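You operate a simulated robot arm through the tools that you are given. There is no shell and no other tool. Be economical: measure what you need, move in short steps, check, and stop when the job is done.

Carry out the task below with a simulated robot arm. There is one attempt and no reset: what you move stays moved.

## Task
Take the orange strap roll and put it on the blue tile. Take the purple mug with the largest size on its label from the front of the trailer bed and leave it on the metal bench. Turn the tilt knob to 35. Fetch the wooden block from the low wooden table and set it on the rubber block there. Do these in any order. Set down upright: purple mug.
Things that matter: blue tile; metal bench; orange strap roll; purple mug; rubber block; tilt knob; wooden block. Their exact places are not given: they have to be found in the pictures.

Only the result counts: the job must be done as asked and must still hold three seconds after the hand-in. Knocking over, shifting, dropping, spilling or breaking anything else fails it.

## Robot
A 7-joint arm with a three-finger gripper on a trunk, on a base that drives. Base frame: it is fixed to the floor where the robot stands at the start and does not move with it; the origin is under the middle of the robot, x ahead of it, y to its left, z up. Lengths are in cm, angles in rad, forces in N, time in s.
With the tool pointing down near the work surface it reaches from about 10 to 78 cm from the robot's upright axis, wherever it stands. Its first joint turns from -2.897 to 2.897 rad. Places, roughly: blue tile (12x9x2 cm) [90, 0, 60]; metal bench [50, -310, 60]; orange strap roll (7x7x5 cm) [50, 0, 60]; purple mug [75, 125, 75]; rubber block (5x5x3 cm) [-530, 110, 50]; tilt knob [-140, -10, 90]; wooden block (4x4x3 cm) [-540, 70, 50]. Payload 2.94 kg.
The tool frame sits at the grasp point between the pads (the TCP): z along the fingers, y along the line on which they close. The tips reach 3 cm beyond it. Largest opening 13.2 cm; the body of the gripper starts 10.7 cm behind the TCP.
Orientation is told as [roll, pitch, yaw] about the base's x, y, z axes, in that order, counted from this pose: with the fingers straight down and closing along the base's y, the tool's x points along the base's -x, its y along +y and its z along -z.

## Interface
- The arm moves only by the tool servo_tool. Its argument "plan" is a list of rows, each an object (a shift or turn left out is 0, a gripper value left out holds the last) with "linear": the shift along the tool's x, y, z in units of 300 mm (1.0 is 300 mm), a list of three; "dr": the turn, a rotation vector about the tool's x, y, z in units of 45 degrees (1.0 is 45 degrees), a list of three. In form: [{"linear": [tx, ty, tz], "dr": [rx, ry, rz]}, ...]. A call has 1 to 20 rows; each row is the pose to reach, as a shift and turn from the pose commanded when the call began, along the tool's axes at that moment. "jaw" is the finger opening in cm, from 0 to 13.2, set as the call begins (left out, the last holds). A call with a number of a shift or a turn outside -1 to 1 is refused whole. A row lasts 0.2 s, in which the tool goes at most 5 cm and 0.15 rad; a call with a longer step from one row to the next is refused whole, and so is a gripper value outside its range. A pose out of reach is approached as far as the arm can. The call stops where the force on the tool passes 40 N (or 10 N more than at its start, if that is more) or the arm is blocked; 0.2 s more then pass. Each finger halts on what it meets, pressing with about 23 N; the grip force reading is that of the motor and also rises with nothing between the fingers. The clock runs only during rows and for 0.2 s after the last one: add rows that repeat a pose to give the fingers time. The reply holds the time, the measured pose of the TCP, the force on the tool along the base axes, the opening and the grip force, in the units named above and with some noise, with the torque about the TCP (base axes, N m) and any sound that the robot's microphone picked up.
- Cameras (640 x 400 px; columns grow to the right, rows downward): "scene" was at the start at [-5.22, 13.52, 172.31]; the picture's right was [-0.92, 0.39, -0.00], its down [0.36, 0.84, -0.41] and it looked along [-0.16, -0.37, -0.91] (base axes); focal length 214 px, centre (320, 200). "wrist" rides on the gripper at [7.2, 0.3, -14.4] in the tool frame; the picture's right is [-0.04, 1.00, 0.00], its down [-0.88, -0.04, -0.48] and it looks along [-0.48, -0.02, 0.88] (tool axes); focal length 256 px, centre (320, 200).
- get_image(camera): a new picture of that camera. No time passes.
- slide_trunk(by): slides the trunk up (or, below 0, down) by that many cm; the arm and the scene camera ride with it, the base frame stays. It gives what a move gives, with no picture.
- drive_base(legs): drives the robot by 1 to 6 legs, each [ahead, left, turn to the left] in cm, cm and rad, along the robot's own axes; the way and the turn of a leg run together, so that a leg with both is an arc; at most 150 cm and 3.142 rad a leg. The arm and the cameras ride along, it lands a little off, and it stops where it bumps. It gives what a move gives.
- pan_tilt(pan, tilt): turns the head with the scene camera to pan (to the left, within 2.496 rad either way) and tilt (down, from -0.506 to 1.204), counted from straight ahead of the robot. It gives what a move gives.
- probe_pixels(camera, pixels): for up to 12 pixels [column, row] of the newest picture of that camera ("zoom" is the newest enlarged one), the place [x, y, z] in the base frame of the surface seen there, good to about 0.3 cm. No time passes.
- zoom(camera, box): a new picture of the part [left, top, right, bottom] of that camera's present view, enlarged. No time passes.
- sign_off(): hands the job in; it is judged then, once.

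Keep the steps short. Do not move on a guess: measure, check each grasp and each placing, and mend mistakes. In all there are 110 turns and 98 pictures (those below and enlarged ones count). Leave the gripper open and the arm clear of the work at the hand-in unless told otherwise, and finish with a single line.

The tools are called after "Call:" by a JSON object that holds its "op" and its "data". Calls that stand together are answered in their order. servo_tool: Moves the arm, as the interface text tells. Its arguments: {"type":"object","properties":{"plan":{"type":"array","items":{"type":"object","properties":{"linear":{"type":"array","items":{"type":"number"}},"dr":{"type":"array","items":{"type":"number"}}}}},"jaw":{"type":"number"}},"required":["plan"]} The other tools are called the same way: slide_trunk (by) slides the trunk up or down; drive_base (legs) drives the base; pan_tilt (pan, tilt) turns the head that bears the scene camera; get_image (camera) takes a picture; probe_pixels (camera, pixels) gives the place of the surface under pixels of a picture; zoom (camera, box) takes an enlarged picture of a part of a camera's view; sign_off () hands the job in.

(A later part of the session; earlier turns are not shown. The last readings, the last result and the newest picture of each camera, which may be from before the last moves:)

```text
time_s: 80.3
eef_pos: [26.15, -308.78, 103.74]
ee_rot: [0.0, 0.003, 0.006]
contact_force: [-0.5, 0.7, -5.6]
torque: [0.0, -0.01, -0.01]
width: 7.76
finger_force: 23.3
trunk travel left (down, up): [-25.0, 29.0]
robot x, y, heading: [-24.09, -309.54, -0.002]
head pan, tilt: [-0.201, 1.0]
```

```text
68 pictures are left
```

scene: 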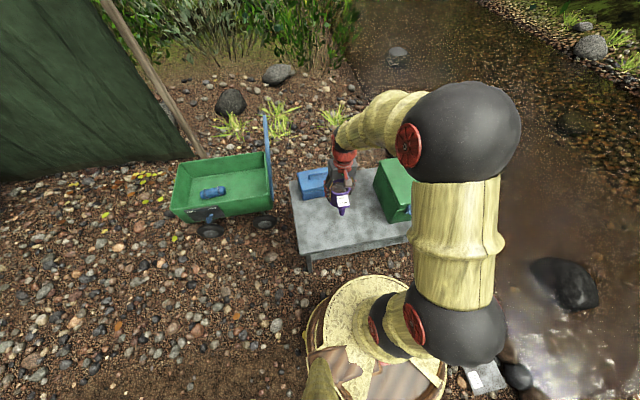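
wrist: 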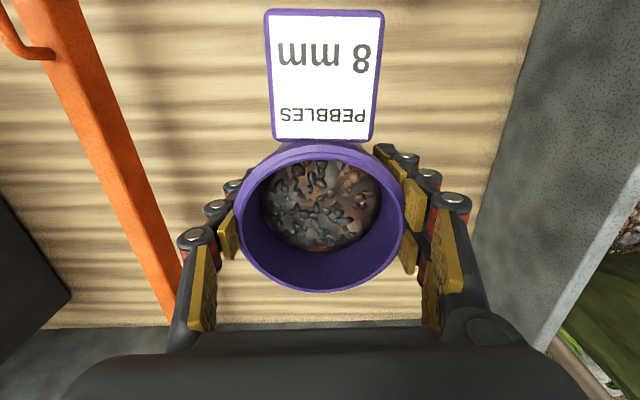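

Call:
{"op": "probe_pixels", "data": {"camera": "scene", "pixels": [[310, 192], [300, 195], [385, 205], [378, 180], [320, 235], [360, 225], [305, 252], [345, 235], [300, 215]]}}

```text
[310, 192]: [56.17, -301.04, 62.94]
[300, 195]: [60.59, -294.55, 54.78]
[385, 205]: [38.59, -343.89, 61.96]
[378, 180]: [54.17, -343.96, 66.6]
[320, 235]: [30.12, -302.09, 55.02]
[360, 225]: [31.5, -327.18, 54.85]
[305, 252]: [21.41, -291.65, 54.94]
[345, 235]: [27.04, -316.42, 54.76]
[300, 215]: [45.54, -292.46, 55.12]
```

Clear spot at [38,-315]. Move over it and down to z≈75.

Call:
{"op": "servo_tool", "data": {"plan": [{"linear": [-0.05, -0.02, 0.05]}, {"linear": [-0.13, -0.06, 0.12]}, {"linear": [-0.21, -0.1, 0.21]}, {"linear": [-0.29, -0.14, 0.31]}, {"linear": [-0.36, -0.18, 0.42]}, {"linear": [-0.4, -0.2, 0.54]}, {"linear": [-0.4, -0.2, 0.66]}, {"linear": [-0.4, -0.2, 0.78]}, {"linear": [-0.4, -0.2, 0.89]}, {"linear": [-0.4, -0.2, 0.957]}]}}

Call:
{"op": "servo_tool", "data": {"plan": [{"linear": [0, 0, 0.1]}, {"linear": [0, 0, 0.2]}, {"linear": [0, 0, 0.29]}, {"linear": [0, 0, 0.36]}, {"linear": [0, 0, 0.39]}, {"linear": [0, 0, 0.4]}]}}

```text
time_s: 82.5
eef_pos: [38.13, -314.49, 74.7]
ee_rot: [-0.001, 0.001, 0.006]
contact_force: [1.1, 0.4, -5.6]
torque: [0.03, -0.02, -0.02]
width: 7.81
finger_force: 23.4
trunk travel left (down, up): [-25.0, 29.0]
robot x, y, heading: [-23.87, -309.53, 0.006]
head pan, tilt: [-0.201, 1.0]
```

```text
time_s: 83.9
eef_pos: [38.1, -314.56, 63.01]
ee_rot: [0.001, 0.001, 0.006]
contact_force: [0.3, -0.1, -6.5]
torque: [-0.02, -0.02, -0.02]
width: 7.8
finger_force: 23.3
trunk travel left (down, up): [-25.0, 29.0]
robot x, y, heading: [-24.07, -309.24, 0.005]
head pan, tilt: [-0.201, 1.0]
```

Now slow lowering till contact.

Call:
{"op": "servo_tool", "data": {"plan": [{"linear": [0, 0, 0.008]}, {"linear": [0, 0, 0.016]}, {"linear": [0, 0, 0.022]}, {"linear": [0, 0, 0.025]}]}}

```text
time_s: 84.9
eef_pos: [38.16, -314.72, 62.14]
ee_rot: [0.0, 0.002, 0.004]
contact_force: [0.3, -0.2, -5.8]
torque: [0.02, -0.09, 0.03]
width: 7.77
finger_force: 23.2
trunk travel left (down, up): [-25.0, 29.0]
robot x, y, heading: [-24.0, -309.48, -0.001]
head pan, tilt: [-0.201, 1.0]
```

Call:
{"op": "servo_tool", "data": {"plan": [{"linear": [0, 0, 0.004]}, {"linear": [0, 0, 0.008]}, {"linear": [0, 0, 0.011]}]}}

```text
time_s: 85.7
eef_pos: [38.27, -314.5, 61.99]
ee_rot: [0.001, -0.002, 0.005]
contact_force: [-2.5, 4.1, 13.5]
torque: [-0.13, -0.09, 0.11]
width: 7.82
finger_force: 23.0
trunk travel left (down, up): [-25.0, 29.0]
robot x, y, heading: [-24.02, -309.41, 0.006]
head pan, tilt: [-0.201, 1.0]
```

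Contact with the bench. Open fully and rise.

Call:
{"op": "servo_tool", "data": {"jaw": 13, "plan": [{"linear": [0, 0, -0.003]}, {"linear": [0, 0, -0.003]}, {"linear": [0, 0, -0.003]}, {"linear": [0, 0, -0.003]}, {"linear": [0, 0, -0.003]}, {"linear": [0, 0, -0.003]}]}}

Call:
{"op": "servo_tool", "data": {"plan": [{"linear": [0, 0, -0.08]}, {"linear": [0, 0, -0.2]}, {"linear": [0, 0, -0.35]}, {"linear": [0, 0, -0.5]}, {"linear": [0, 0, -0.65]}, {"linear": [0, 0, -0.8]}, {"linear": [0, 0, -0.95]}]}}

Call:
{"op": "get_image", "data": {"camera": "wrist"}}

Call:
{"op": "zoom", "data": {"camera": "scene", "box": [280, 150, 420, 260]}}

```text
time_s: 87.1
eef_pos: [38.18, -314.7, 62.01]
ee_rot: [0.001, 0.001, 0.005]
contact_force: [0.4, 0.6, 0.5]
torque: [0.0, -0.03, -0.03]
width: 13.0
finger_force: 0.0
trunk travel left (down, up): [-25.0, 29.0]
robot x, y, heading: [-23.93, -309.49, 0.005]
head pan, tilt: [-0.201, 1.0]
```

```text
time_s: 88.7
eef_pos: [37.98, -314.8, 90.52]
ee_rot: [-0.001, 0.002, 0.004]
contact_force: [-0.1, -0.3, 0.1]
torque: [0.03, -0.05, 0.03]
width: 13.01
finger_force: 0.1
trunk travel left (down, up): [-25.0, 29.0]
robot x, y, heading: [-24.05, -309.45, 0.001]
head pan, tilt: [-0.201, 1.0]
```

```text
67 pictures are left
```

wrist: 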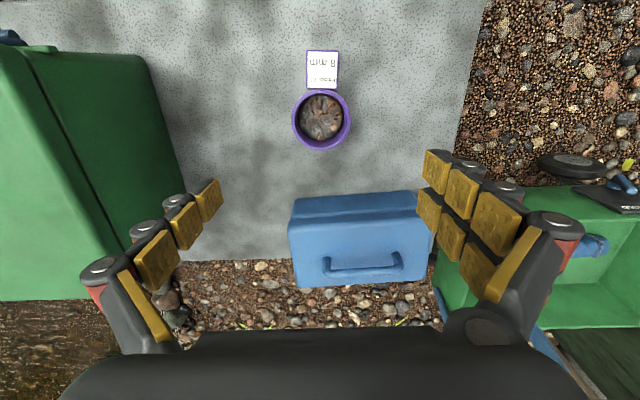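

```text
3.64 times, centred on (350, 205) of scene
```

zoom: 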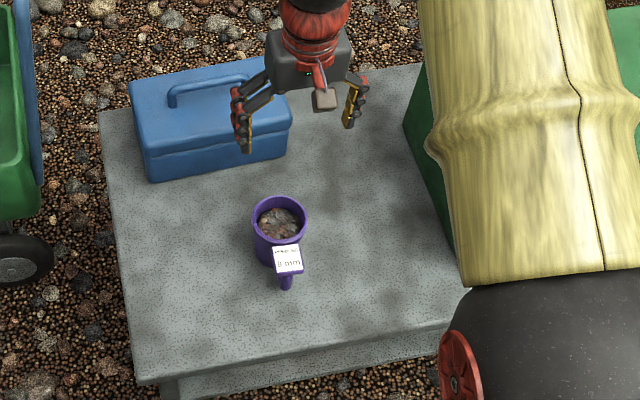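

Mug stands upright on the bench. Now retract the arm and drive back toward the knob near [-140,-10,90].

Call:
{"op": "servo_tool", "data": {"plan": [{"linear": [0.1, 0.02, -0.1]}, {"linear": [0.2, 0.04, -0.2]}, {"linear": [0.3, 0.08, -0.3]}, {"linear": [0.4, 0.12, -0.4]}, {"linear": [0.5, 0.16, -0.5]}, {"linear": [0.55, 0.18, -0.6]}]}}

Call:
{"op": "drive_base", "data": {"legs": [[-8, 0, -0.003], [0, 140, 0], [0, 130, 0]]}}

Call:
{"op": "pan_tilt", "data": {"pan": 2.3, "tilt": 0.7}}

Call:
{"op": "get_image", "data": {"camera": "scene"}}

```text
time_s: 90.1
eef_pos: [21.52, -309.42, 108.75]
ee_rot: [0.001, -0.001, 0.006]
contact_force: [0.3, -0.8, 0.9]
torque: [0.0, -0.04, 0.0]
width: 13.03
finger_force: 0.2
trunk travel left (down, up): [-25.0, 29.0]
robot x, y, heading: [-24.03, -309.62, -0.0]
head pan, tilt: [-0.201, 1.0]
```

```text
time_s: 103.8
eef_pos: [12.51, -41.55, 108.64]
ee_rot: [0.0, 0.001, 0.003]
contact_force: [0.3, 0.6, -1.1]
torque: [0.02, -0.01, 0.01]
width: 13.01
finger_force: 0.2
trunk travel left (down, up): [-25.0, 29.0]
robot x, y, heading: [-33.51, -41.38, 0.0]
head pan, tilt: [-0.201, 1.0]
```

```text
time_s: 106.0
eef_pos: [12.5, -41.54, 108.53]
ee_rot: [-0.001, 0.0, 0.003]
contact_force: [0.3, -0.6, -1.0]
torque: [0.02, -0.02, 0.02]
width: 13.01
finger_force: 0.0
trunk travel left (down, up): [-25.0, 29.0]
robot x, y, heading: [-33.62, -41.31, 0.003]
head pan, tilt: [2.3, 0.7]
```

```text
65 pictures are left
```

scene: 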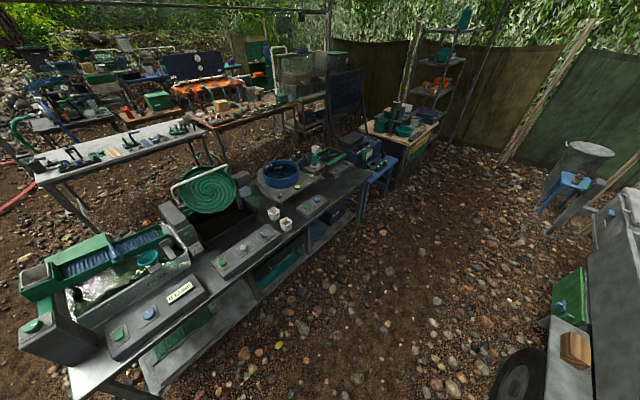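

Call:
{"op": "zoom", "data": {"camera": "scene", "box": [90, 180, 340, 336]}}

Call:
{"op": "probe_pixels", "data": {"camera": "scene", "pixels": [[118, 333], [149, 311], [224, 262], [243, 247], [263, 235], [303, 212], [316, 200], [180, 290], [150, 340], [270, 250], [220, 310], [310, 330]]}}

```text
2.56 times, centred on (215, 258) of scene
```

zoom: 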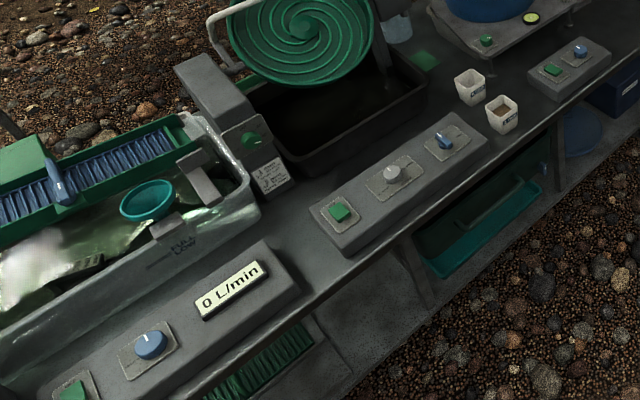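

```text
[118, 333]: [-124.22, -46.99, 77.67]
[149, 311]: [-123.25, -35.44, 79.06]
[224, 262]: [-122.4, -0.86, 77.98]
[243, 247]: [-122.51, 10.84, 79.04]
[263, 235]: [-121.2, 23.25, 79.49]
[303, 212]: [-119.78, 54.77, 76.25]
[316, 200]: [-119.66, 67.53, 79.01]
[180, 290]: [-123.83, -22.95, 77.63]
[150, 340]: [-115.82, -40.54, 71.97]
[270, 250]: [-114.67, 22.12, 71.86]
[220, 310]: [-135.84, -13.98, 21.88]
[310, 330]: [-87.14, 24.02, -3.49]
```

Call:
{"op": "zoom", "data": {"camera": "scene", "box": [155, 200, 235, 265]}}

Call:
{"op": "probe_pixels", "data": {"camera": "scene", "pixels": [[188, 234], [196, 250], [187, 236], [180, 222], [205, 210]]}}

```text
6.15 times, centred on (195, 232) of scene
```

zoom: 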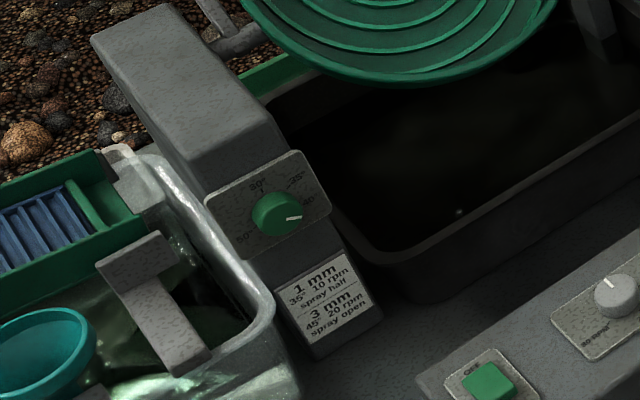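

```text
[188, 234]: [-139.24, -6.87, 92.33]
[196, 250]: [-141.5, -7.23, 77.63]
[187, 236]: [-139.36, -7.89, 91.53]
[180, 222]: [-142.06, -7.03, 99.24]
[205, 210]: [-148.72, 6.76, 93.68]
```

The tilt knob (green) is on the column face at ≈[-139.4,-7,92], facing +x with a degree dial. Turn the robot around to face it and approach.

Call:
{"op": "drive_base", "data": {"legs": [[0, 0, 3.1416], [38, -34, 0]]}}

Call:
{"op": "pan_tilt", "data": {"pan": 0.0, "tilt": 0.8}}

Call:
{"op": "get_image", "data": {"camera": "scene"}}

```text
refused: 3.1416 is not a number from -3.14159 to 3.14159
```

```text
time_s: 108.2
eef_pos: [12.38, -41.56, 108.65]
ee_rot: [-0.001, 0.001, 0.002]
contact_force: [0.6, 0.4, 0.2]
torque: [0.0, -0.03, 0.0]
width: 13.01
finger_force: 0.1
trunk travel left (down, up): [-25.0, 29.0]
robot x, y, heading: [-33.3, -41.5, 0.005]
head pan, tilt: [0.0, 0.799]
```

```text
62 pictures are left
```

scene: 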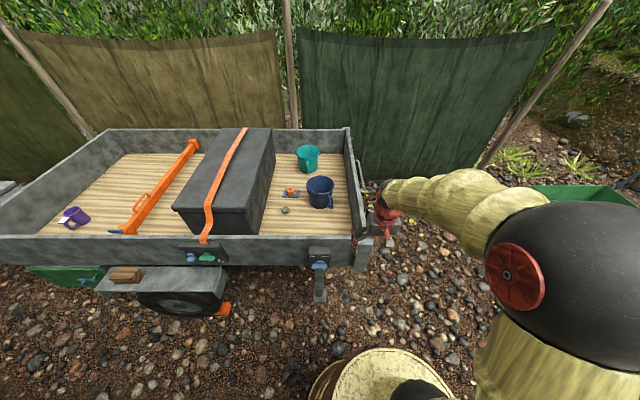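

I check the small mug and the orange wheel chock here (did my earlier bump move it?), then turn.

Call:
{"op": "zoom", "data": {"camera": "scene", "box": [20, 190, 340, 390]}}

Call:
{"op": "probe_pixels", "data": {"camera": "scene", "pixels": [[222, 311], [215, 315], [229, 310], [180, 305], [212, 300], [160, 294], [125, 273], [225, 275]]}}

```text
2.00 times, centred on (180, 290) of scene
```

zoom: 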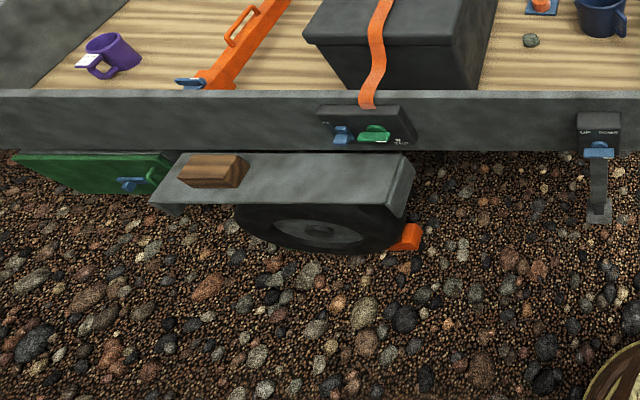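

```text
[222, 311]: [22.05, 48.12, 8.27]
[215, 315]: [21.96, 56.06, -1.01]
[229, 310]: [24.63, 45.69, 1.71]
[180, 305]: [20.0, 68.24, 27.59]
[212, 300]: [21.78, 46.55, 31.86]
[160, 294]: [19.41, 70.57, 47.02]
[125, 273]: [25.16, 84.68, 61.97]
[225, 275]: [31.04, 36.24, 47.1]
```

The chock is consistent with its earlier position, and the mug stands. Now turn around and approach the knob.

Call:
{"op": "drive_base", "data": {"legs": [[0, 0, 3.1366], [38, -34, 0]]}}

Call:
{"op": "get_image", "data": {"camera": "scene"}}

Call:
{"op": "get_image", "data": {"camera": "wrist"}}

```text
time_s: 118.5
eef_pos: [-117.48, -8.11, 108.6]
ee_rot: [0.0, 0.002, -3.134]
contact_force: [0.2, 0.0, -0.2]
torque: [0.01, -0.01, -0.01]
width: 12.99
finger_force: 0.0
trunk travel left (down, up): [-25.0, 29.0]
robot x, y, heading: [-71.97, -7.9, -3.132]
head pan, tilt: [0.0, 0.799]
```

```text
60 pictures are left
```

scene: 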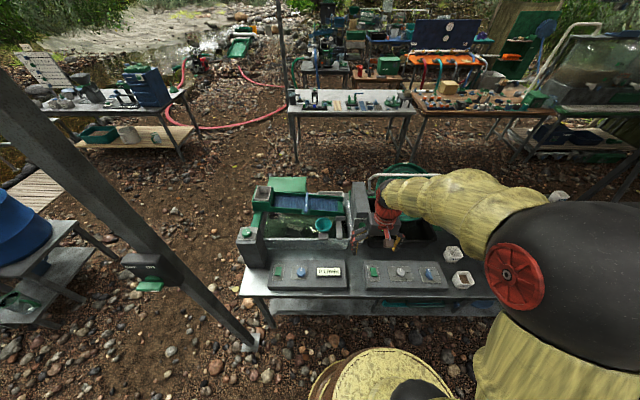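

```text
59 pictures are left
```

wrist: 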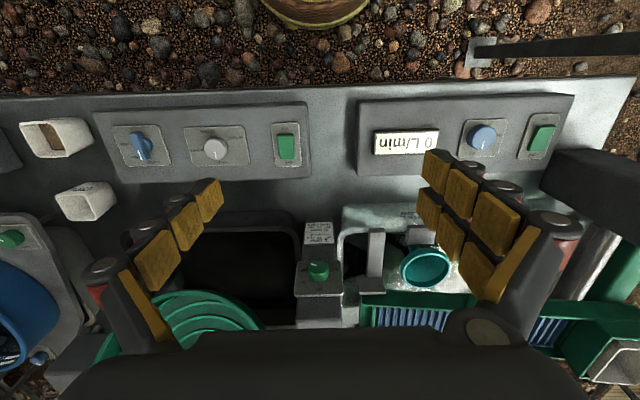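

Call:
{"op": "zoom", "data": {"camera": "wrist", "box": [280, 215, 360, 300]}}

Call:
{"op": "probe_pixels", "data": {"camera": "wrist", "pixels": [[319, 267], [319, 280], [319, 290], [300, 280], [338, 280], [319, 235], [340, 240], [375, 250], [320, 310], [230, 230]]}}

```text
4.71 times, centred on (320, 258) of wrist
```

zoom: 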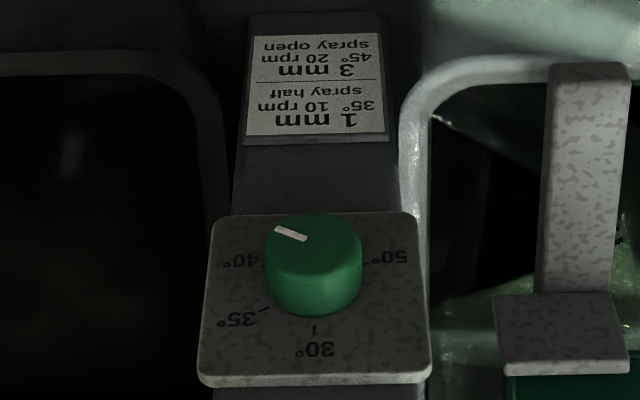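

```text
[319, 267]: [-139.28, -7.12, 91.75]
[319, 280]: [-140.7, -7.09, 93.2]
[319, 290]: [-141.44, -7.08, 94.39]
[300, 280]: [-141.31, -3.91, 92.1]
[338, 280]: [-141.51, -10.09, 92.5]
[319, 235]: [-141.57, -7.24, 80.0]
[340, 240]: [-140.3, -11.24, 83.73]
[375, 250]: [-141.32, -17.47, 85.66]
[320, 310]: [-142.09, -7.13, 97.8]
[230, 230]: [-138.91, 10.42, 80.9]
```

The dial: 30 at top, 35/40 clockwise (≈60° per 5 units), pointer now ≈39. I turn the gripper horizontal toward −x in two 45° calls, staying well off the column.

Call:
{"op": "servo_tool", "data": {"jaw": 7, "plan": [{"linear": [-0.03, 0, 0], "dr": [0, -0.17, 0]}, {"linear": [-0.06, 0, 0], "dr": [0, -0.34, 0]}, {"linear": [-0.09, 0, 0], "dr": [0, -0.51, 0]}, {"linear": [-0.12, 0, 0], "dr": [0, -0.68, 0]}, {"linear": [-0.15, 0, 0], "dr": [0, -0.85, 0]}, {"linear": [-0.17, 0, 0], "dr": [0, -1, 0]}]}}

Call:
{"op": "servo_tool", "data": {"plan": [{"dr": [0, -0.17, 0]}, {"dr": [0, -0.34, 0]}, {"dr": [0, -0.51, 0]}, {"dr": [0, -0.68, 0]}, {"dr": [0, -0.85, 0]}, {"dr": [0, -1, 0]}]}}

Call:
{"op": "get_image", "data": {"camera": "wrist"}}

Call:
{"op": "get_image", "data": {"camera": "scene"}}

```text
time_s: 119.9
eef_pos: [-122.53, -8.09, 109.06]
ee_rot: [-0.003, -0.792, -3.134]
contact_force: [0.4, 0.0, 1.0]
torque: [0.0, 0.01, 0.02]
width: 6.99
finger_force: 0.4
trunk travel left (down, up): [-25.0, 29.0]
robot x, y, heading: [-71.7, -8.13, -3.14]
head pan, tilt: [0.0, 0.799]
```

```text
time_s: 121.3
eef_pos: [-122.56, -8.19, 108.45]
ee_rot: [0.094, -1.572, 3.057]
contact_force: [-0.1, -0.9, 1.0]
torque: [-0.01, -0.02, 0.0]
width: 7.01
finger_force: 0.0
trunk travel left (down, up): [-25.0, 29.0]
robot x, y, heading: [-71.99, -8.15, -3.133]
head pan, tilt: [0.0, 0.799]
```

```text
57 pictures are left
```

wrist: 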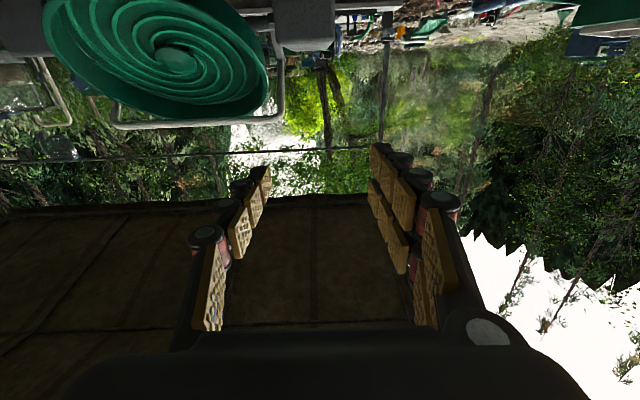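

```text
56 pictures are left
```

scene: 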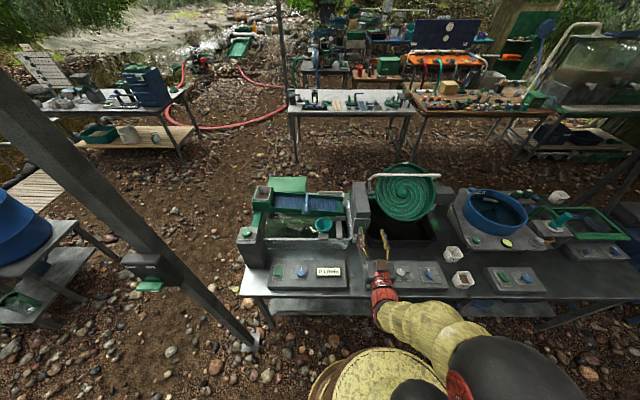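

Call:
{"op": "zoom", "data": {"camera": "scene", "box": [330, 200, 394, 260]}}

```text
6.67 times, centred on (362, 230) of scene
```

zoom: 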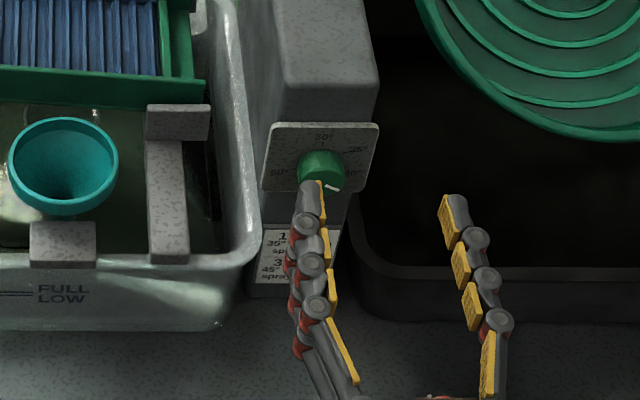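

Descend in front of the knob (staying at TCP x≈-122.5), then view.

Call:
{"op": "servo_tool", "data": {"plan": [{"linear": [0.13, -0.01, 0]}, {"linear": [0.26, -0.02, 0]}, {"linear": [0.39, -0.03, 0]}, {"linear": [0.5, -0.035, 0]}, {"linear": [0.568, -0.035, 0]}]}}

Call:
{"op": "get_image", "data": {"camera": "wrist"}}

Call:
{"op": "zoom", "data": {"camera": "wrist", "box": [260, 90, 380, 180]}}

```text
time_s: 122.5
eef_pos: [-122.53, -7.07, 91.53]
ee_rot: [-1.485, -1.571, -1.648]
contact_force: [0.4, 0.1, 0.2]
torque: [0.02, 0.0, -0.02]
width: 6.99
finger_force: 0.0
trunk travel left (down, up): [-25.0, 29.0]
robot x, y, heading: [-71.99, -7.91, -3.133]
head pan, tilt: [0.0, 0.799]
```

```text
54 pictures are left
```

wrist: 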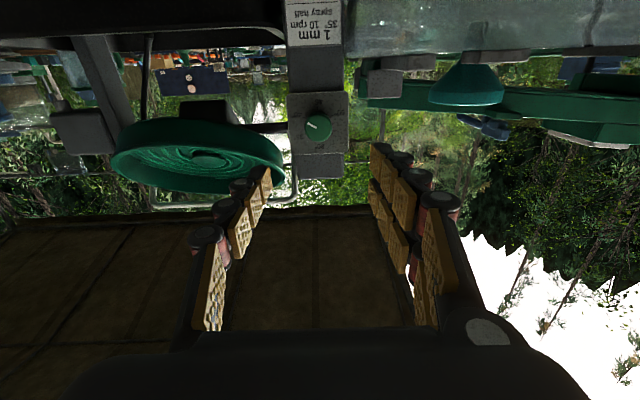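

```text
4.44 times, centred on (320, 135) of wrist
```

zoom: 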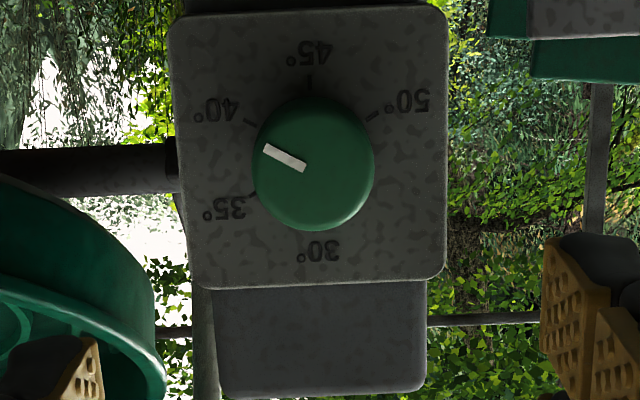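

Clear dial view: pointer ≈40, target 35 — a ~60° turn counter-clockwise as seen from the front. Probe the knob's axis.

Call:
{"op": "probe_pixels", "data": {"camera": "zoom", "pixels": [[313, 185], [258, 165], [368, 165], [313, 110], [313, 222], [313, 60], [200, 158], [430, 158], [313, 270], [284, 157], [250, 158]]}}

```text
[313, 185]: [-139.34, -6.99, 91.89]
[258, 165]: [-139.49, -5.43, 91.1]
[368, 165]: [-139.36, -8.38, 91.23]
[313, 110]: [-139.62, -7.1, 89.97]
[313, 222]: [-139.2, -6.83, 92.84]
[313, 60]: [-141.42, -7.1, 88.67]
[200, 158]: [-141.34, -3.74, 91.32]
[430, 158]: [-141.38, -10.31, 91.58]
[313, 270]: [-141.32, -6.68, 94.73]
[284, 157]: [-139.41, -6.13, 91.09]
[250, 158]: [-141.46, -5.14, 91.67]
```

Axis at y≈-6.95, z≈91.4; plate x=-141.4. Advance so the tips stop ~0.5 cm short of the plate.

Call:
{"op": "servo_tool", "data": {"jaw": 5.5, "plan": [{"linear": [0.004, -0.004, 0.12]}, {"linear": [0.004, -0.004, 0.25]}, {"linear": [0.004, -0.004, 0.37]}, {"linear": [0.004, -0.004, 0.46]}, {"linear": [0.004, -0.004, 0.51]}]}}

Call:
{"op": "get_image", "data": {"camera": "wrist"}}

```text
time_s: 123.7
eef_pos: [-137.89, -7.14, 91.4]
ee_rot: [-0.026, -1.569, -3.107]
contact_force: [0.0, 1.2, 0.0]
torque: [-0.03, 0.0, 0.0]
width: 5.53
finger_force: 0.0
trunk travel left (down, up): [-25.0, 29.0]
robot x, y, heading: [-71.82, -8.03, -3.134]
head pan, tilt: [0.0, 0.799]
```

```text
52 pictures are left
```

wrist: 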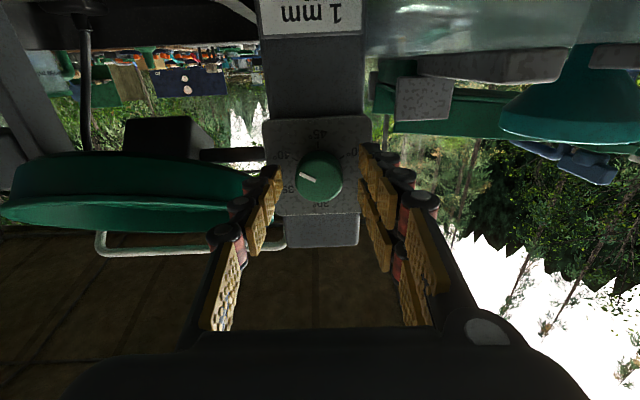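

Fingers bracket the knob. Close on it.

Call:
{"op": "servo_tool", "data": {"jaw": 2.5, "plan": [{"linear": [0, -0.005, 0]}, {"linear": [0, -0.005, 0]}, {"linear": [0, -0.005, 0]}, {"linear": [0, -0.005, 0]}, {"linear": [0, -0.005, 0]}]}}

```text
time_s: 124.9
eef_pos: [-137.81, -6.98, 91.45]
ee_rot: [-0.544, -1.568, -2.586]
contact_force: [-2.9, -3.6, 0.4]
torque: [-0.01, 0.18, -0.01]
width: 3.3
finger_force: 45.3
trunk travel left (down, up): [-25.0, 29.0]
robot x, y, heading: [-71.98, -7.72, -3.134]
head pan, tilt: [0.0, 0.799]
```

Gripped the knob (3.3 cm). Turn 45° counter-clockwise (tool z negative) first.

Call:
{"op": "servo_tool", "data": {"plan": [{"dr": [0, 0, -0.17]}, {"dr": [0, 0, -0.34]}, {"dr": [0, 0, -0.51]}, {"dr": [0, 0, -0.68]}, {"dr": [0, 0, -0.85]}, {"dr": [0, 0, -1.0]}]}}

Call:
{"op": "zoom", "data": {"camera": "wrist", "box": [250, 100, 390, 250]}}

```text
time_s: 126.3
eef_pos: [-137.77, -6.96, 91.51]
ee_rot: [-1.57, -0.785, -1.562]
contact_force: [-1.2, -4.3, 4.0]
torque: [-0.03, -0.35, -0.25]
width: 3.27
finger_force: 44.9
trunk travel left (down, up): [-25.0, 29.0]
robot x, y, heading: [-71.6, -8.08, -3.127]
head pan, tilt: [0.0, 0.799]
```

```text
2.67 times, centred on (320, 175) of wrist
```

zoom: 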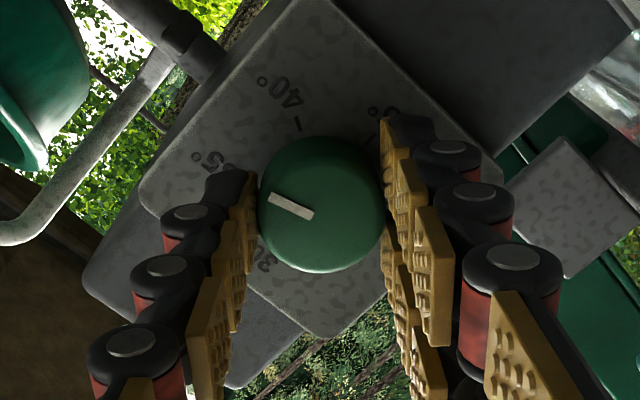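

The pointer moved with the grip (~45°). Turn about 8° more, then release, back off and read.

Call:
{"op": "servo_tool", "data": {"plan": [{"dr": [0, 0, -0.1]}, {"dr": [0, 0, -0.18]}, {"dr": [0, 0, -0.18]}]}}

Call:
{"op": "servo_tool", "data": {"jaw": 6, "plan": [{"linear": [0, 0, 0]}, {"linear": [0, 0, 0]}, {"linear": [0, 0, 0]}, {"linear": [0, 0, 0]}, {"linear": [0, 0, -0.15]}, {"linear": [0, 0, -0.3]}, {"linear": [0, 0, -0.45]}, {"linear": [0, 0, -0.51]}]}}

Call:
{"op": "zoom", "data": {"camera": "wrist", "box": [250, 80, 390, 180]}}

```text
time_s: 127.1
eef_pos: [-137.79, -6.89, 91.45]
ee_rot: [-1.569, -0.641, -1.563]
contact_force: [-0.1, -3.3, 6.5]
torque: [0.03, 0.15, -0.19]
width: 3.27
finger_force: 45.2
trunk travel left (down, up): [-25.0, 29.0]
robot x, y, heading: [-71.83, -8.04, -3.133]
head pan, tilt: [0.0, 0.799]
```

```text
time_s: 128.9
eef_pos: [-122.53, -6.71, 91.49]
ee_rot: [-1.57, -0.644, -1.563]
contact_force: [0.0, -0.7, 1.2]
torque: [0.02, -0.04, -0.01]
width: 6.0
finger_force: 0.2
trunk travel left (down, up): [-25.0, 29.0]
robot x, y, heading: [-71.65, -7.63, -3.137]
head pan, tilt: [0.0, 0.799]
```

```text
4.00 times, centred on (320, 130) of wrist
```

zoom: 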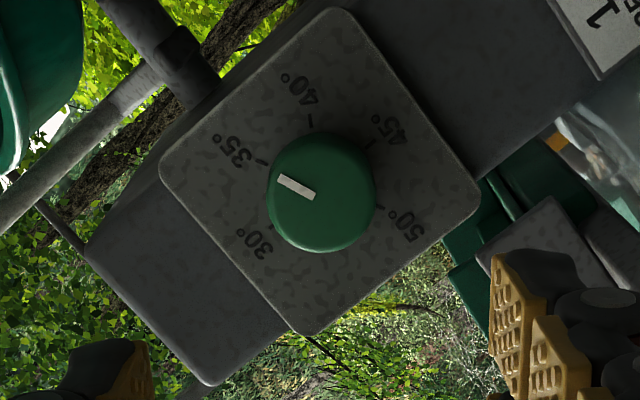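

Pointer now appears aligned with the 35 tick. Zoom closer and measure in 3D.

Call:
{"op": "zoom", "data": {"camera": "wrist", "box": [296, 105, 344, 145]}}

```text
10.00 times, centred on (320, 125) of wrist
```

zoom: 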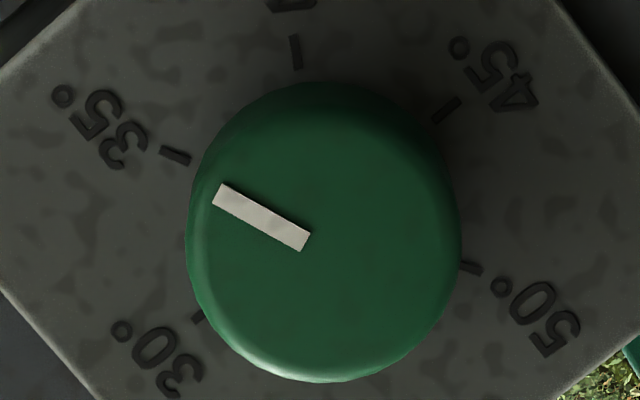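

Call:
{"op": "probe_pixels", "data": {"camera": "zoom", "pixels": [[219, 194], [305, 241], [175, 156], [470, 267], [297, 52], [446, 110], [262, 217]]}}

```text
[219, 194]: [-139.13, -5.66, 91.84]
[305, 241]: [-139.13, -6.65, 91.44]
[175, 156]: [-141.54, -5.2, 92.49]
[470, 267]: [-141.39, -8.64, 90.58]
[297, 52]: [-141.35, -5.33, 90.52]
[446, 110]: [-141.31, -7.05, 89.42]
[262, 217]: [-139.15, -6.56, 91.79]
```

The pointer is still ≈8° short (reading ~35.7). Re-grip and turn 0.17 unit (7.7°) more.

Call:
{"op": "servo_tool", "data": {"plan": [{"linear": [0, 0, 0.13]}, {"linear": [0, 0, 0.26]}, {"linear": [0, 0, 0.39]}, {"linear": [0, 0, 0.47]}, {"linear": [0, 0, 0.51]}]}}

Call:
{"op": "servo_tool", "data": {"jaw": 2.5, "plan": [{"dr": [0, 0, 0]}, {"dr": [0, 0, 0]}, {"dr": [0, 0, 0]}, {"dr": [0, 0, 0]}, {"dr": [0, 0, 0]}, {"dr": [0, 0, -0.09]}, {"dr": [0, 0, -0.17]}, {"dr": [0, 0, -0.17]}, {"dr": [0, 0, -0.17]}]}}

Call:
{"op": "servo_tool", "data": {"jaw": 6, "plan": [{"linear": [0, 0, 0]}, {"linear": [0, 0, 0]}, {"linear": [0, 0, 0]}, {"linear": [0, 0, 0]}, {"linear": [0, 0, -0.15]}, {"linear": [0, 0, -0.3]}, {"linear": [0, 0, -0.45]}, {"linear": [0, 0, -0.51]}]}}

Call:
{"op": "zoom", "data": {"camera": "wrist", "box": [296, 105, 344, 145]}}

```text
time_s: 130.1
eef_pos: [-137.91, -6.98, 91.44]
ee_rot: [-1.568, -0.645, -1.564]
contact_force: [0.2, 0.5, -0.3]
torque: [-0.02, 0.01, 0.01]
width: 6.01
finger_force: 0.2
trunk travel left (down, up): [-25.0, 29.0]
robot x, y, heading: [-71.71, -8.25, -3.136]
head pan, tilt: [0.0, 0.799]
```

```text
time_s: 132.1
eef_pos: [-137.77, -6.81, 91.57]
ee_rot: [-1.572, -0.511, -1.565]
contact_force: [-2.1, 3.9, 3.9]
torque: [0.01, 0.13, -0.33]
width: 3.25
finger_force: 45.0
trunk travel left (down, up): [-25.0, 29.0]
robot x, y, heading: [-71.98, -7.73, -3.135]
head pan, tilt: [0.0, 0.799]
```

```text
time_s: 133.9
eef_pos: [-122.4, -6.87, 91.33]
ee_rot: [-1.572, -0.51, -1.565]
contact_force: [-0.3, -0.4, 0.2]
torque: [-0.02, 0.01, -0.02]
width: 6.03
finger_force: 0.1
trunk travel left (down, up): [-25.0, 29.0]
robot x, y, heading: [-71.71, -7.97, -3.13]
head pan, tilt: [0.0, 0.799]
```

```text
10.00 times, centred on (320, 125) of wrist
```

zoom: 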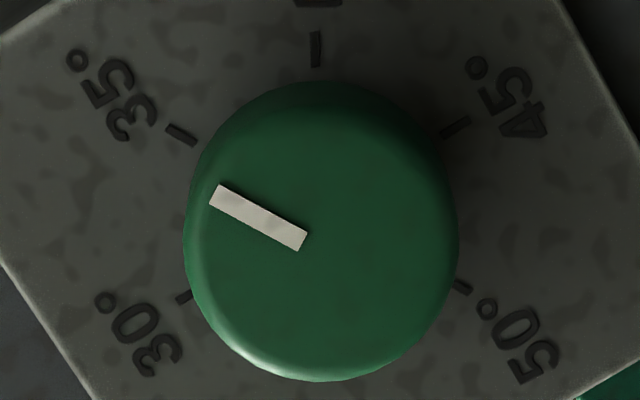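

The pointer now lines up with the 35 tick (slope 0.53 vs 0.54). Back the base away, then restore the tool downward.

Call:
{"op": "drive_base", "data": {"legs": [[-32, 0, 0]]}}

Call:
{"op": "servo_tool", "data": {"plan": [{"dr": [0, 0, 0.17]}, {"dr": [0, 0, 0.34]}, {"dr": [0, 0, 0.51]}, {"dr": [0, 0, 0.68]}, {"dr": [0, 0, 0.85]}, {"dr": [0, 0, 1.0]}]}}

Call:
{"op": "servo_tool", "data": {"plan": [{"dr": [0, 0, 0.17]}, {"dr": [0, 0, 0.349]}]}}

Call:
{"op": "servo_tool", "data": {"plan": [{"linear": [-0.1, 0, 0], "dr": [0, 0.17, 0]}, {"linear": [-0.2, 0, 0], "dr": [0, 0.34, 0]}, {"linear": [-0.3, 0, 0], "dr": [0, 0.51, 0]}, {"linear": [-0.4, 0, 0], "dr": [0, 0.68, 0]}, {"linear": [-0.5, 0, 0], "dr": [0, 0.85, 0]}, {"linear": [-0.6, 0, 0], "dr": [0, 1.0, 0]}]}}

Call:
{"op": "servo_tool", "data": {"plan": [{"dr": [0, 0.17, 0]}, {"dr": [0, 0.34, 0]}, {"dr": [0, 0.51, 0]}, {"dr": [0, 0.68, 0]}, {"dr": [0, 0.85, 0]}, {"dr": [0, 1.0, 0]}]}}

Call:
{"op": "pan_tilt", "data": {"pan": -0.5, "tilt": 0.35}}

Call:
{"op": "get_image", "data": {"camera": "scene"}}

```text
time_s: 136.1
eef_pos: [-90.5, -6.5, 91.45]
ee_rot: [-1.569, -0.51, -1.564]
contact_force: [-0.4, -0.1, -1.1]
torque: [0.0, -0.01, -0.04]
width: 6.03
finger_force: 0.1
trunk travel left (down, up): [-25.0, 29.0]
robot x, y, heading: [-39.64, -7.94, -3.14]
head pan, tilt: [0.0, 0.799]
```

```text
time_s: 137.4
eef_pos: [-90.52, -6.45, 91.48]
ee_rot: [-1.568, -1.297, -1.569]
contact_force: [-0.5, 0.0, 0.4]
torque: [-0.01, -0.02, 0.02]
width: 6.01
finger_force: 0.0
trunk travel left (down, up): [-25.0, 29.0]
robot x, y, heading: [-39.6, -7.71, -3.135]
head pan, tilt: [0.0, 0.799]
```

```text
time_s: 138.1
eef_pos: [-90.44, -6.46, 91.59]
ee_rot: [0.43, -1.567, 2.715]
contact_force: [-0.6, 0.4, 0.4]
torque: [0.01, 0.01, -0.01]
width: 6.0
finger_force: 0.1
trunk travel left (down, up): [-25.0, 29.0]
robot x, y, heading: [-40.04, -7.66, -3.135]
head pan, tilt: [0.0, 0.799]
```

```text
time_s: 139.4
eef_pos: [-90.45, -6.56, 109.36]
ee_rot: [-0.002, -0.782, -3.137]
contact_force: [0.6, -0.3, -0.1]
torque: [-0.02, 0.02, -0.03]
width: 6.02
finger_force: 0.1
trunk travel left (down, up): [-25.0, 29.0]
robot x, y, heading: [-39.52, -7.73, -3.14]
head pan, tilt: [0.0, 0.799]
```

```text
time_s: 140.8
eef_pos: [-90.39, -6.59, 109.29]
ee_rot: [0.001, 0.006, -3.136]
contact_force: [-0.3, 0.4, 0.8]
torque: [-0.02, -0.07, 0.01]
width: 5.99
finger_force: 0.1
out of reach, approached as far as the arm can: row 2, 3
trunk travel left (down, up): [-25.0, 29.0]
robot x, y, heading: [-39.64, -7.89, -3.139]
head pan, tilt: [0.0, 0.799]
```

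```text
time_s: 141.8
eef_pos: [-90.51, -6.52, 109.35]
ee_rot: [-0.001, 0.0, -3.136]
contact_force: [-1.1, -0.4, 0.5]
torque: [0.0, -0.02, -0.03]
width: 5.99
finger_force: 0.1
trunk travel left (down, up): [-25.0, 29.0]
robot x, y, heading: [-39.67, -7.8, -3.133]
head pan, tilt: [-0.499, 0.351]
```

```text
47 pictures are left
```

scene: 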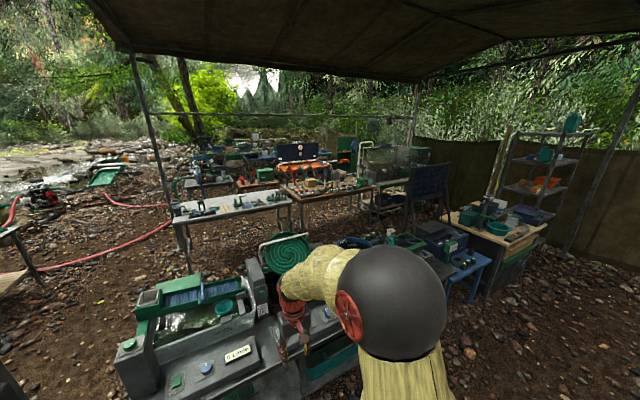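

Restored. Look for the low wooden table around (257,180).

Call:
{"op": "zoom", "data": {"camera": "scene", "box": [160, 120, 440, 280]}}

Call:
{"op": "probe_pixels", "data": {"camera": "scene", "pixels": [[258, 184], [240, 207], [300, 196], [340, 190], [185, 205], [280, 208], [190, 270], [372, 190], [170, 232], [262, 187], [215, 170], [410, 175]]}}

```text
2.29 times, centred on (300, 200) of scene
```

zoom: 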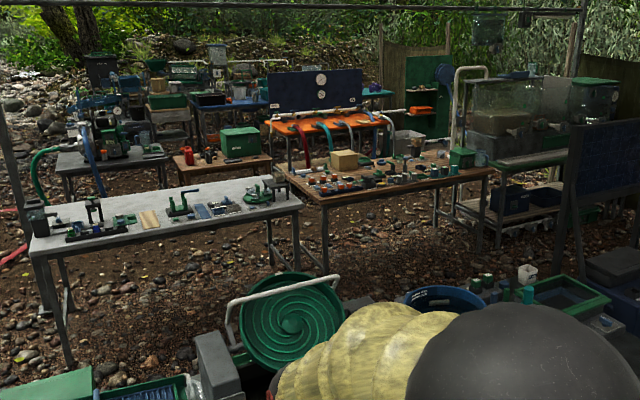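

```text
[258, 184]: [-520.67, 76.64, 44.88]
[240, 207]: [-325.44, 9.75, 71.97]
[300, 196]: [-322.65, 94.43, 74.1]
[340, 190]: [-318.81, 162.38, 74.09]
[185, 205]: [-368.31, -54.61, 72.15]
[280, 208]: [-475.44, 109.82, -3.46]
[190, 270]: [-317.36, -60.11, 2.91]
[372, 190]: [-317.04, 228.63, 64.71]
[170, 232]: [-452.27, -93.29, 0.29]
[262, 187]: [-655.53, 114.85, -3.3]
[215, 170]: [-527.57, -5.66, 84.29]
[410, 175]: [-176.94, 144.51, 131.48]
```

The low wooden table is at ≈[-520,77,45], behind another row of tables. I look left for a passage.

Call:
{"op": "pan_tilt", "data": {"pan": 0.6, "tilt": 0.55}}

Call:
{"op": "get_image", "data": {"camera": "scene"}}

Call:
{"op": "probe_pixels", "data": {"camera": "scene", "pixels": [[300, 250], [370, 300], [420, 330], [230, 300], [200, 250], [180, 330], [250, 220], [330, 180], [400, 200], [300, 200], [130, 280], [280, 330]]}}

```text
time_s: 143.1
eef_pos: [-90.55, -6.42, 109.4]
ee_rot: [-0.002, 0.0, -3.136]
contact_force: [1.1, 1.0, 0.2]
torque: [0.01, 0.0, -0.03]
width: 6.0
finger_force: 0.1
trunk travel left (down, up): [-25.0, 29.0]
robot x, y, heading: [-39.82, -7.86, -3.136]
head pan, tilt: [0.6, 0.55]
```

```text
45 pictures are left
```

scene: 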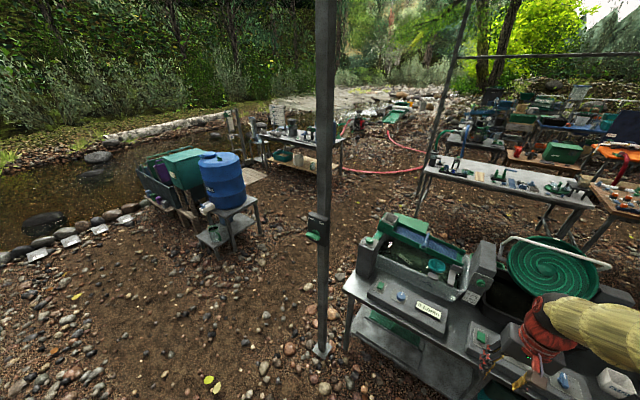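

```text
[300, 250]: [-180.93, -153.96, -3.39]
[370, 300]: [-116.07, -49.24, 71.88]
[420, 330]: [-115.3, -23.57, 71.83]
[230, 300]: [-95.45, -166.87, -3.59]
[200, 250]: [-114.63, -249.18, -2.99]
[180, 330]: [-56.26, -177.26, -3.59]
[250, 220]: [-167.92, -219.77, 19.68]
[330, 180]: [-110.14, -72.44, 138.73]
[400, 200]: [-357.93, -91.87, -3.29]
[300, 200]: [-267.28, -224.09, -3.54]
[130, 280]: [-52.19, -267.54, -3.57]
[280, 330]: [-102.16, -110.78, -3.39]
```

The pole is at [-110,-72]; a lane at y≈-125 is free. Drive there: back a bit, left 117, then ahead to x≈-230.

Call:
{"op": "drive_base", "data": {"legs": [[-15, 0, 0], [0, 118, 0], [120, 0, 0], [60, 0, 0]]}}

Call:
{"op": "pan_tilt", "data": {"pan": -0.2, "tilt": 0.5}}

Call:
{"op": "get_image", "data": {"camera": "scene"}}

```text
time_s: 158.7
eef_pos: [-255.33, -124.97, 109.42]
ee_rot: [-0.001, 0.003, -3.128]
contact_force: [0.5, -0.8, 0.2]
torque: [0.0, 0.01, 0.03]
width: 6.03
finger_force: 0.1
trunk travel left (down, up): [-25.0, 29.0]
robot x, y, heading: [-204.56, -125.66, -3.127]
head pan, tilt: [0.6, 0.55]
```

```text
time_s: 159.8
eef_pos: [-255.33, -124.83, 109.44]
ee_rot: [-0.002, 0.003, -3.129]
contact_force: [0.1, -0.8, 0.2]
torque: [0.01, 0.0, 0.01]
width: 6.01
finger_force: 0.1
trunk travel left (down, up): [-25.0, 29.0]
robot x, y, heading: [-204.42, -125.81, -3.126]
head pan, tilt: [-0.201, 0.499]
```

```text
44 pictures are left
```

scene: 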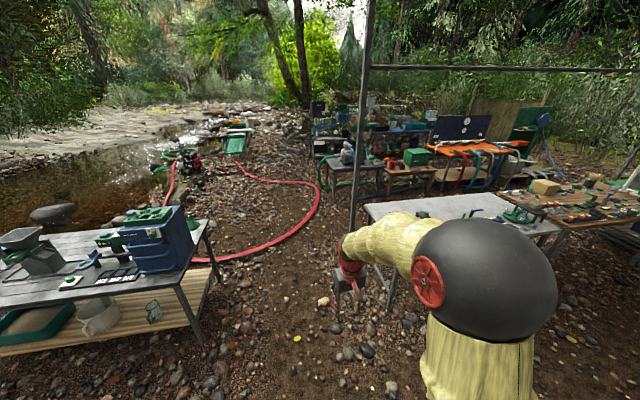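

Call:
{"op": "probe_pixels", "data": {"camera": "scene", "pixels": [[318, 200], [300, 225], [250, 250], [270, 183], [352, 215], [390, 300], [370, 212], [320, 182], [335, 190], [385, 190], [205, 340], [340, 240]]}}

Call:
{"op": "zoom", "data": {"camera": "scene", "box": [240, 100, 480, 260]}}

```text
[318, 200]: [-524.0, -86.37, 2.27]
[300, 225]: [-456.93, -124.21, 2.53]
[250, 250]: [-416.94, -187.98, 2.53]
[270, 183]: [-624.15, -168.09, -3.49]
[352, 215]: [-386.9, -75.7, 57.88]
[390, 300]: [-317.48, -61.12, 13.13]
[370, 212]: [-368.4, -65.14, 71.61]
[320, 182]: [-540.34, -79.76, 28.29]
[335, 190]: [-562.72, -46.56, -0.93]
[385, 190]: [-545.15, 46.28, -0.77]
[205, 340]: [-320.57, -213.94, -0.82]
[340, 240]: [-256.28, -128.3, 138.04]
```

```text
2.50 times, centred on (360, 180) of scene
```

zoom: 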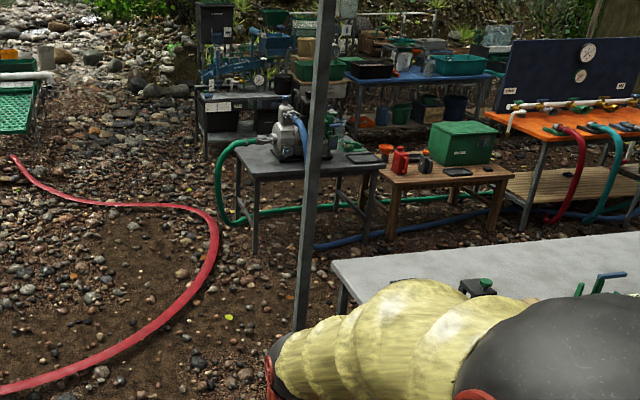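

Hose curve passes (-417,-188),(-457,-124),(-524,-86); pole at (-387,-76). I pass between them: to (-400,-125), then diagonally to (-432,-96).

Call:
{"op": "drive_base", "data": {"legs": [[100, 0, -0.0146], [96, 0, 0], [32, -30, 0]]}}

Call:
{"op": "pan_tilt", "data": {"pan": -1.0, "tilt": 0.7}}

Call:
{"op": "get_image", "data": {"camera": "scene"}}

```text
time_s: 171.9
eef_pos: [-484.48, -96.2, 109.36]
ee_rot: [-0.002, 0.003, -3.135]
contact_force: [-0.2, 0.5, 0.3]
torque: [0.01, -0.02, -0.03]
width: 6.0
finger_force: 0.0
trunk travel left (down, up): [-25.0, 29.0]
robot x, y, heading: [-433.43, -97.75, -3.133]
head pan, tilt: [-0.201, 0.499]
```

```text
time_s: 173.1
eef_pos: [-484.38, -96.38, 109.41]
ee_rot: [0.0, 0.003, -3.134]
contact_force: [0.6, -0.1, -0.5]
torque: [0.0, 0.02, -0.02]
width: 6.0
finger_force: 0.0
trunk travel left (down, up): [-25.0, 29.0]
robot x, y, heading: [-433.74, -97.48, -3.139]
head pan, tilt: [-1.0, 0.7]
```

```text
42 pictures are left
```

scene: 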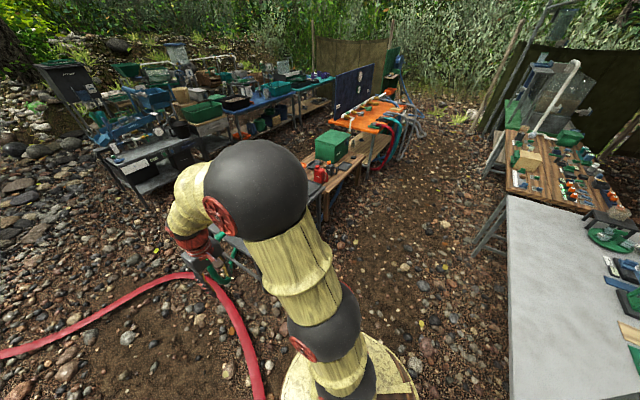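

Call:
{"op": "probe_pixels", "data": {"camera": "scene", "pixels": [[330, 190], [327, 222], [315, 172], [325, 140], [350, 165], [390, 130], [235, 250], [245, 235], [500, 225], [400, 250], [345, 205], [240, 330]]}}

Call:
{"op": "zoom", "data": {"camera": "scene", "box": [290, 110, 430, 210]}}

```text
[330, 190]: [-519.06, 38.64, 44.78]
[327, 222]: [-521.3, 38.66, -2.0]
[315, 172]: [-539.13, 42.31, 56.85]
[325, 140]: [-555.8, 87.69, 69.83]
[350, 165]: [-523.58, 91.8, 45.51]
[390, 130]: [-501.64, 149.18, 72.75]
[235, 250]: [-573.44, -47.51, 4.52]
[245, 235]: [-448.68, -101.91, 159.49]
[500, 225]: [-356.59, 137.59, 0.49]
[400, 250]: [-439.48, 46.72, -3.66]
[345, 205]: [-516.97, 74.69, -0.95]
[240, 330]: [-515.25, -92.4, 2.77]
```

```text
4.00 times, centred on (360, 160) of scene
```

zoom: 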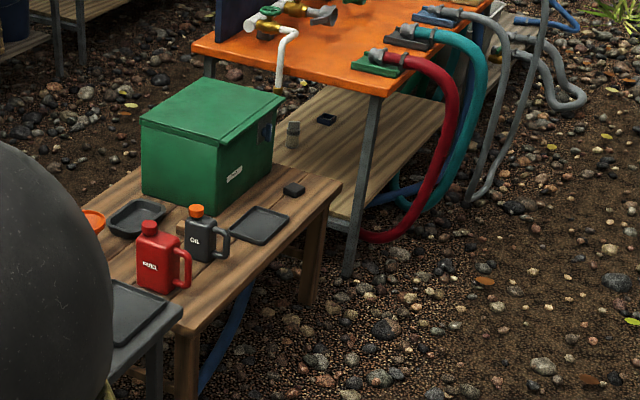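

Lane is clear. The rubber block is the small dark cube at zoom (293,190); the wooden block sits near the jugs. Drive right 178 and ahead 15.

Call:
{"op": "drive_base", "data": {"legs": [[0, -120, 0], [15, -58, 0]]}}

Call:
{"op": "pan_tilt", "data": {"pan": 0.0, "tilt": 0.9}}

Call:
{"op": "get_image", "data": {"camera": "scene"}}

Call:
{"op": "get_image", "data": {"camera": "wrist"}}

```text
time_s: 182.1
eef_pos: [-499.75, 82.11, 109.38]
ee_rot: [-0.002, 0.002, -3.138]
contact_force: [-0.1, -0.1, -0.4]
torque: [0.02, -0.02, -0.01]
width: 5.99
finger_force: 0.1
trunk travel left (down, up): [-25.0, 29.0]
robot x, y, heading: [-448.95, 80.27, -3.138]
head pan, tilt: [-1.0, 0.7]
```

```text
time_s: 183.4
eef_pos: [-499.67, 82.14, 109.39]
ee_rot: [-0.001, 0.002, -3.137]
contact_force: [0.0, -0.5, -0.3]
torque: [0.0, -0.03, 0.0]
width: 6.0
finger_force: 0.0
trunk travel left (down, up): [-25.0, 29.0]
robot x, y, heading: [-448.66, 80.6, -3.137]
head pan, tilt: [0.0, 0.901]
```

```text
40 pictures are left
```

scene: 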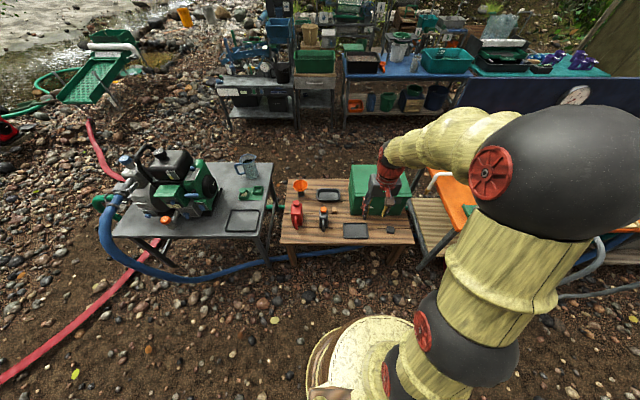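

```text
39 pictures are left
```

wrist: 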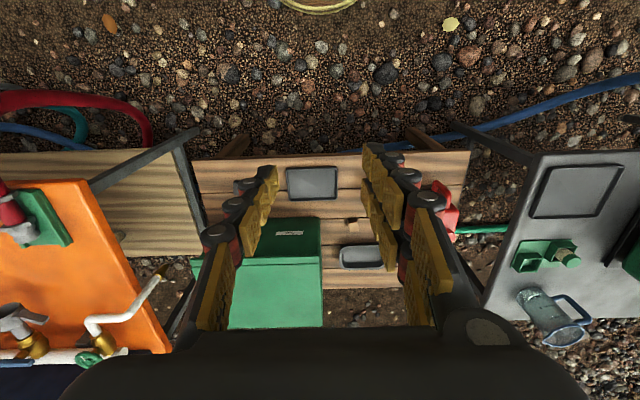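

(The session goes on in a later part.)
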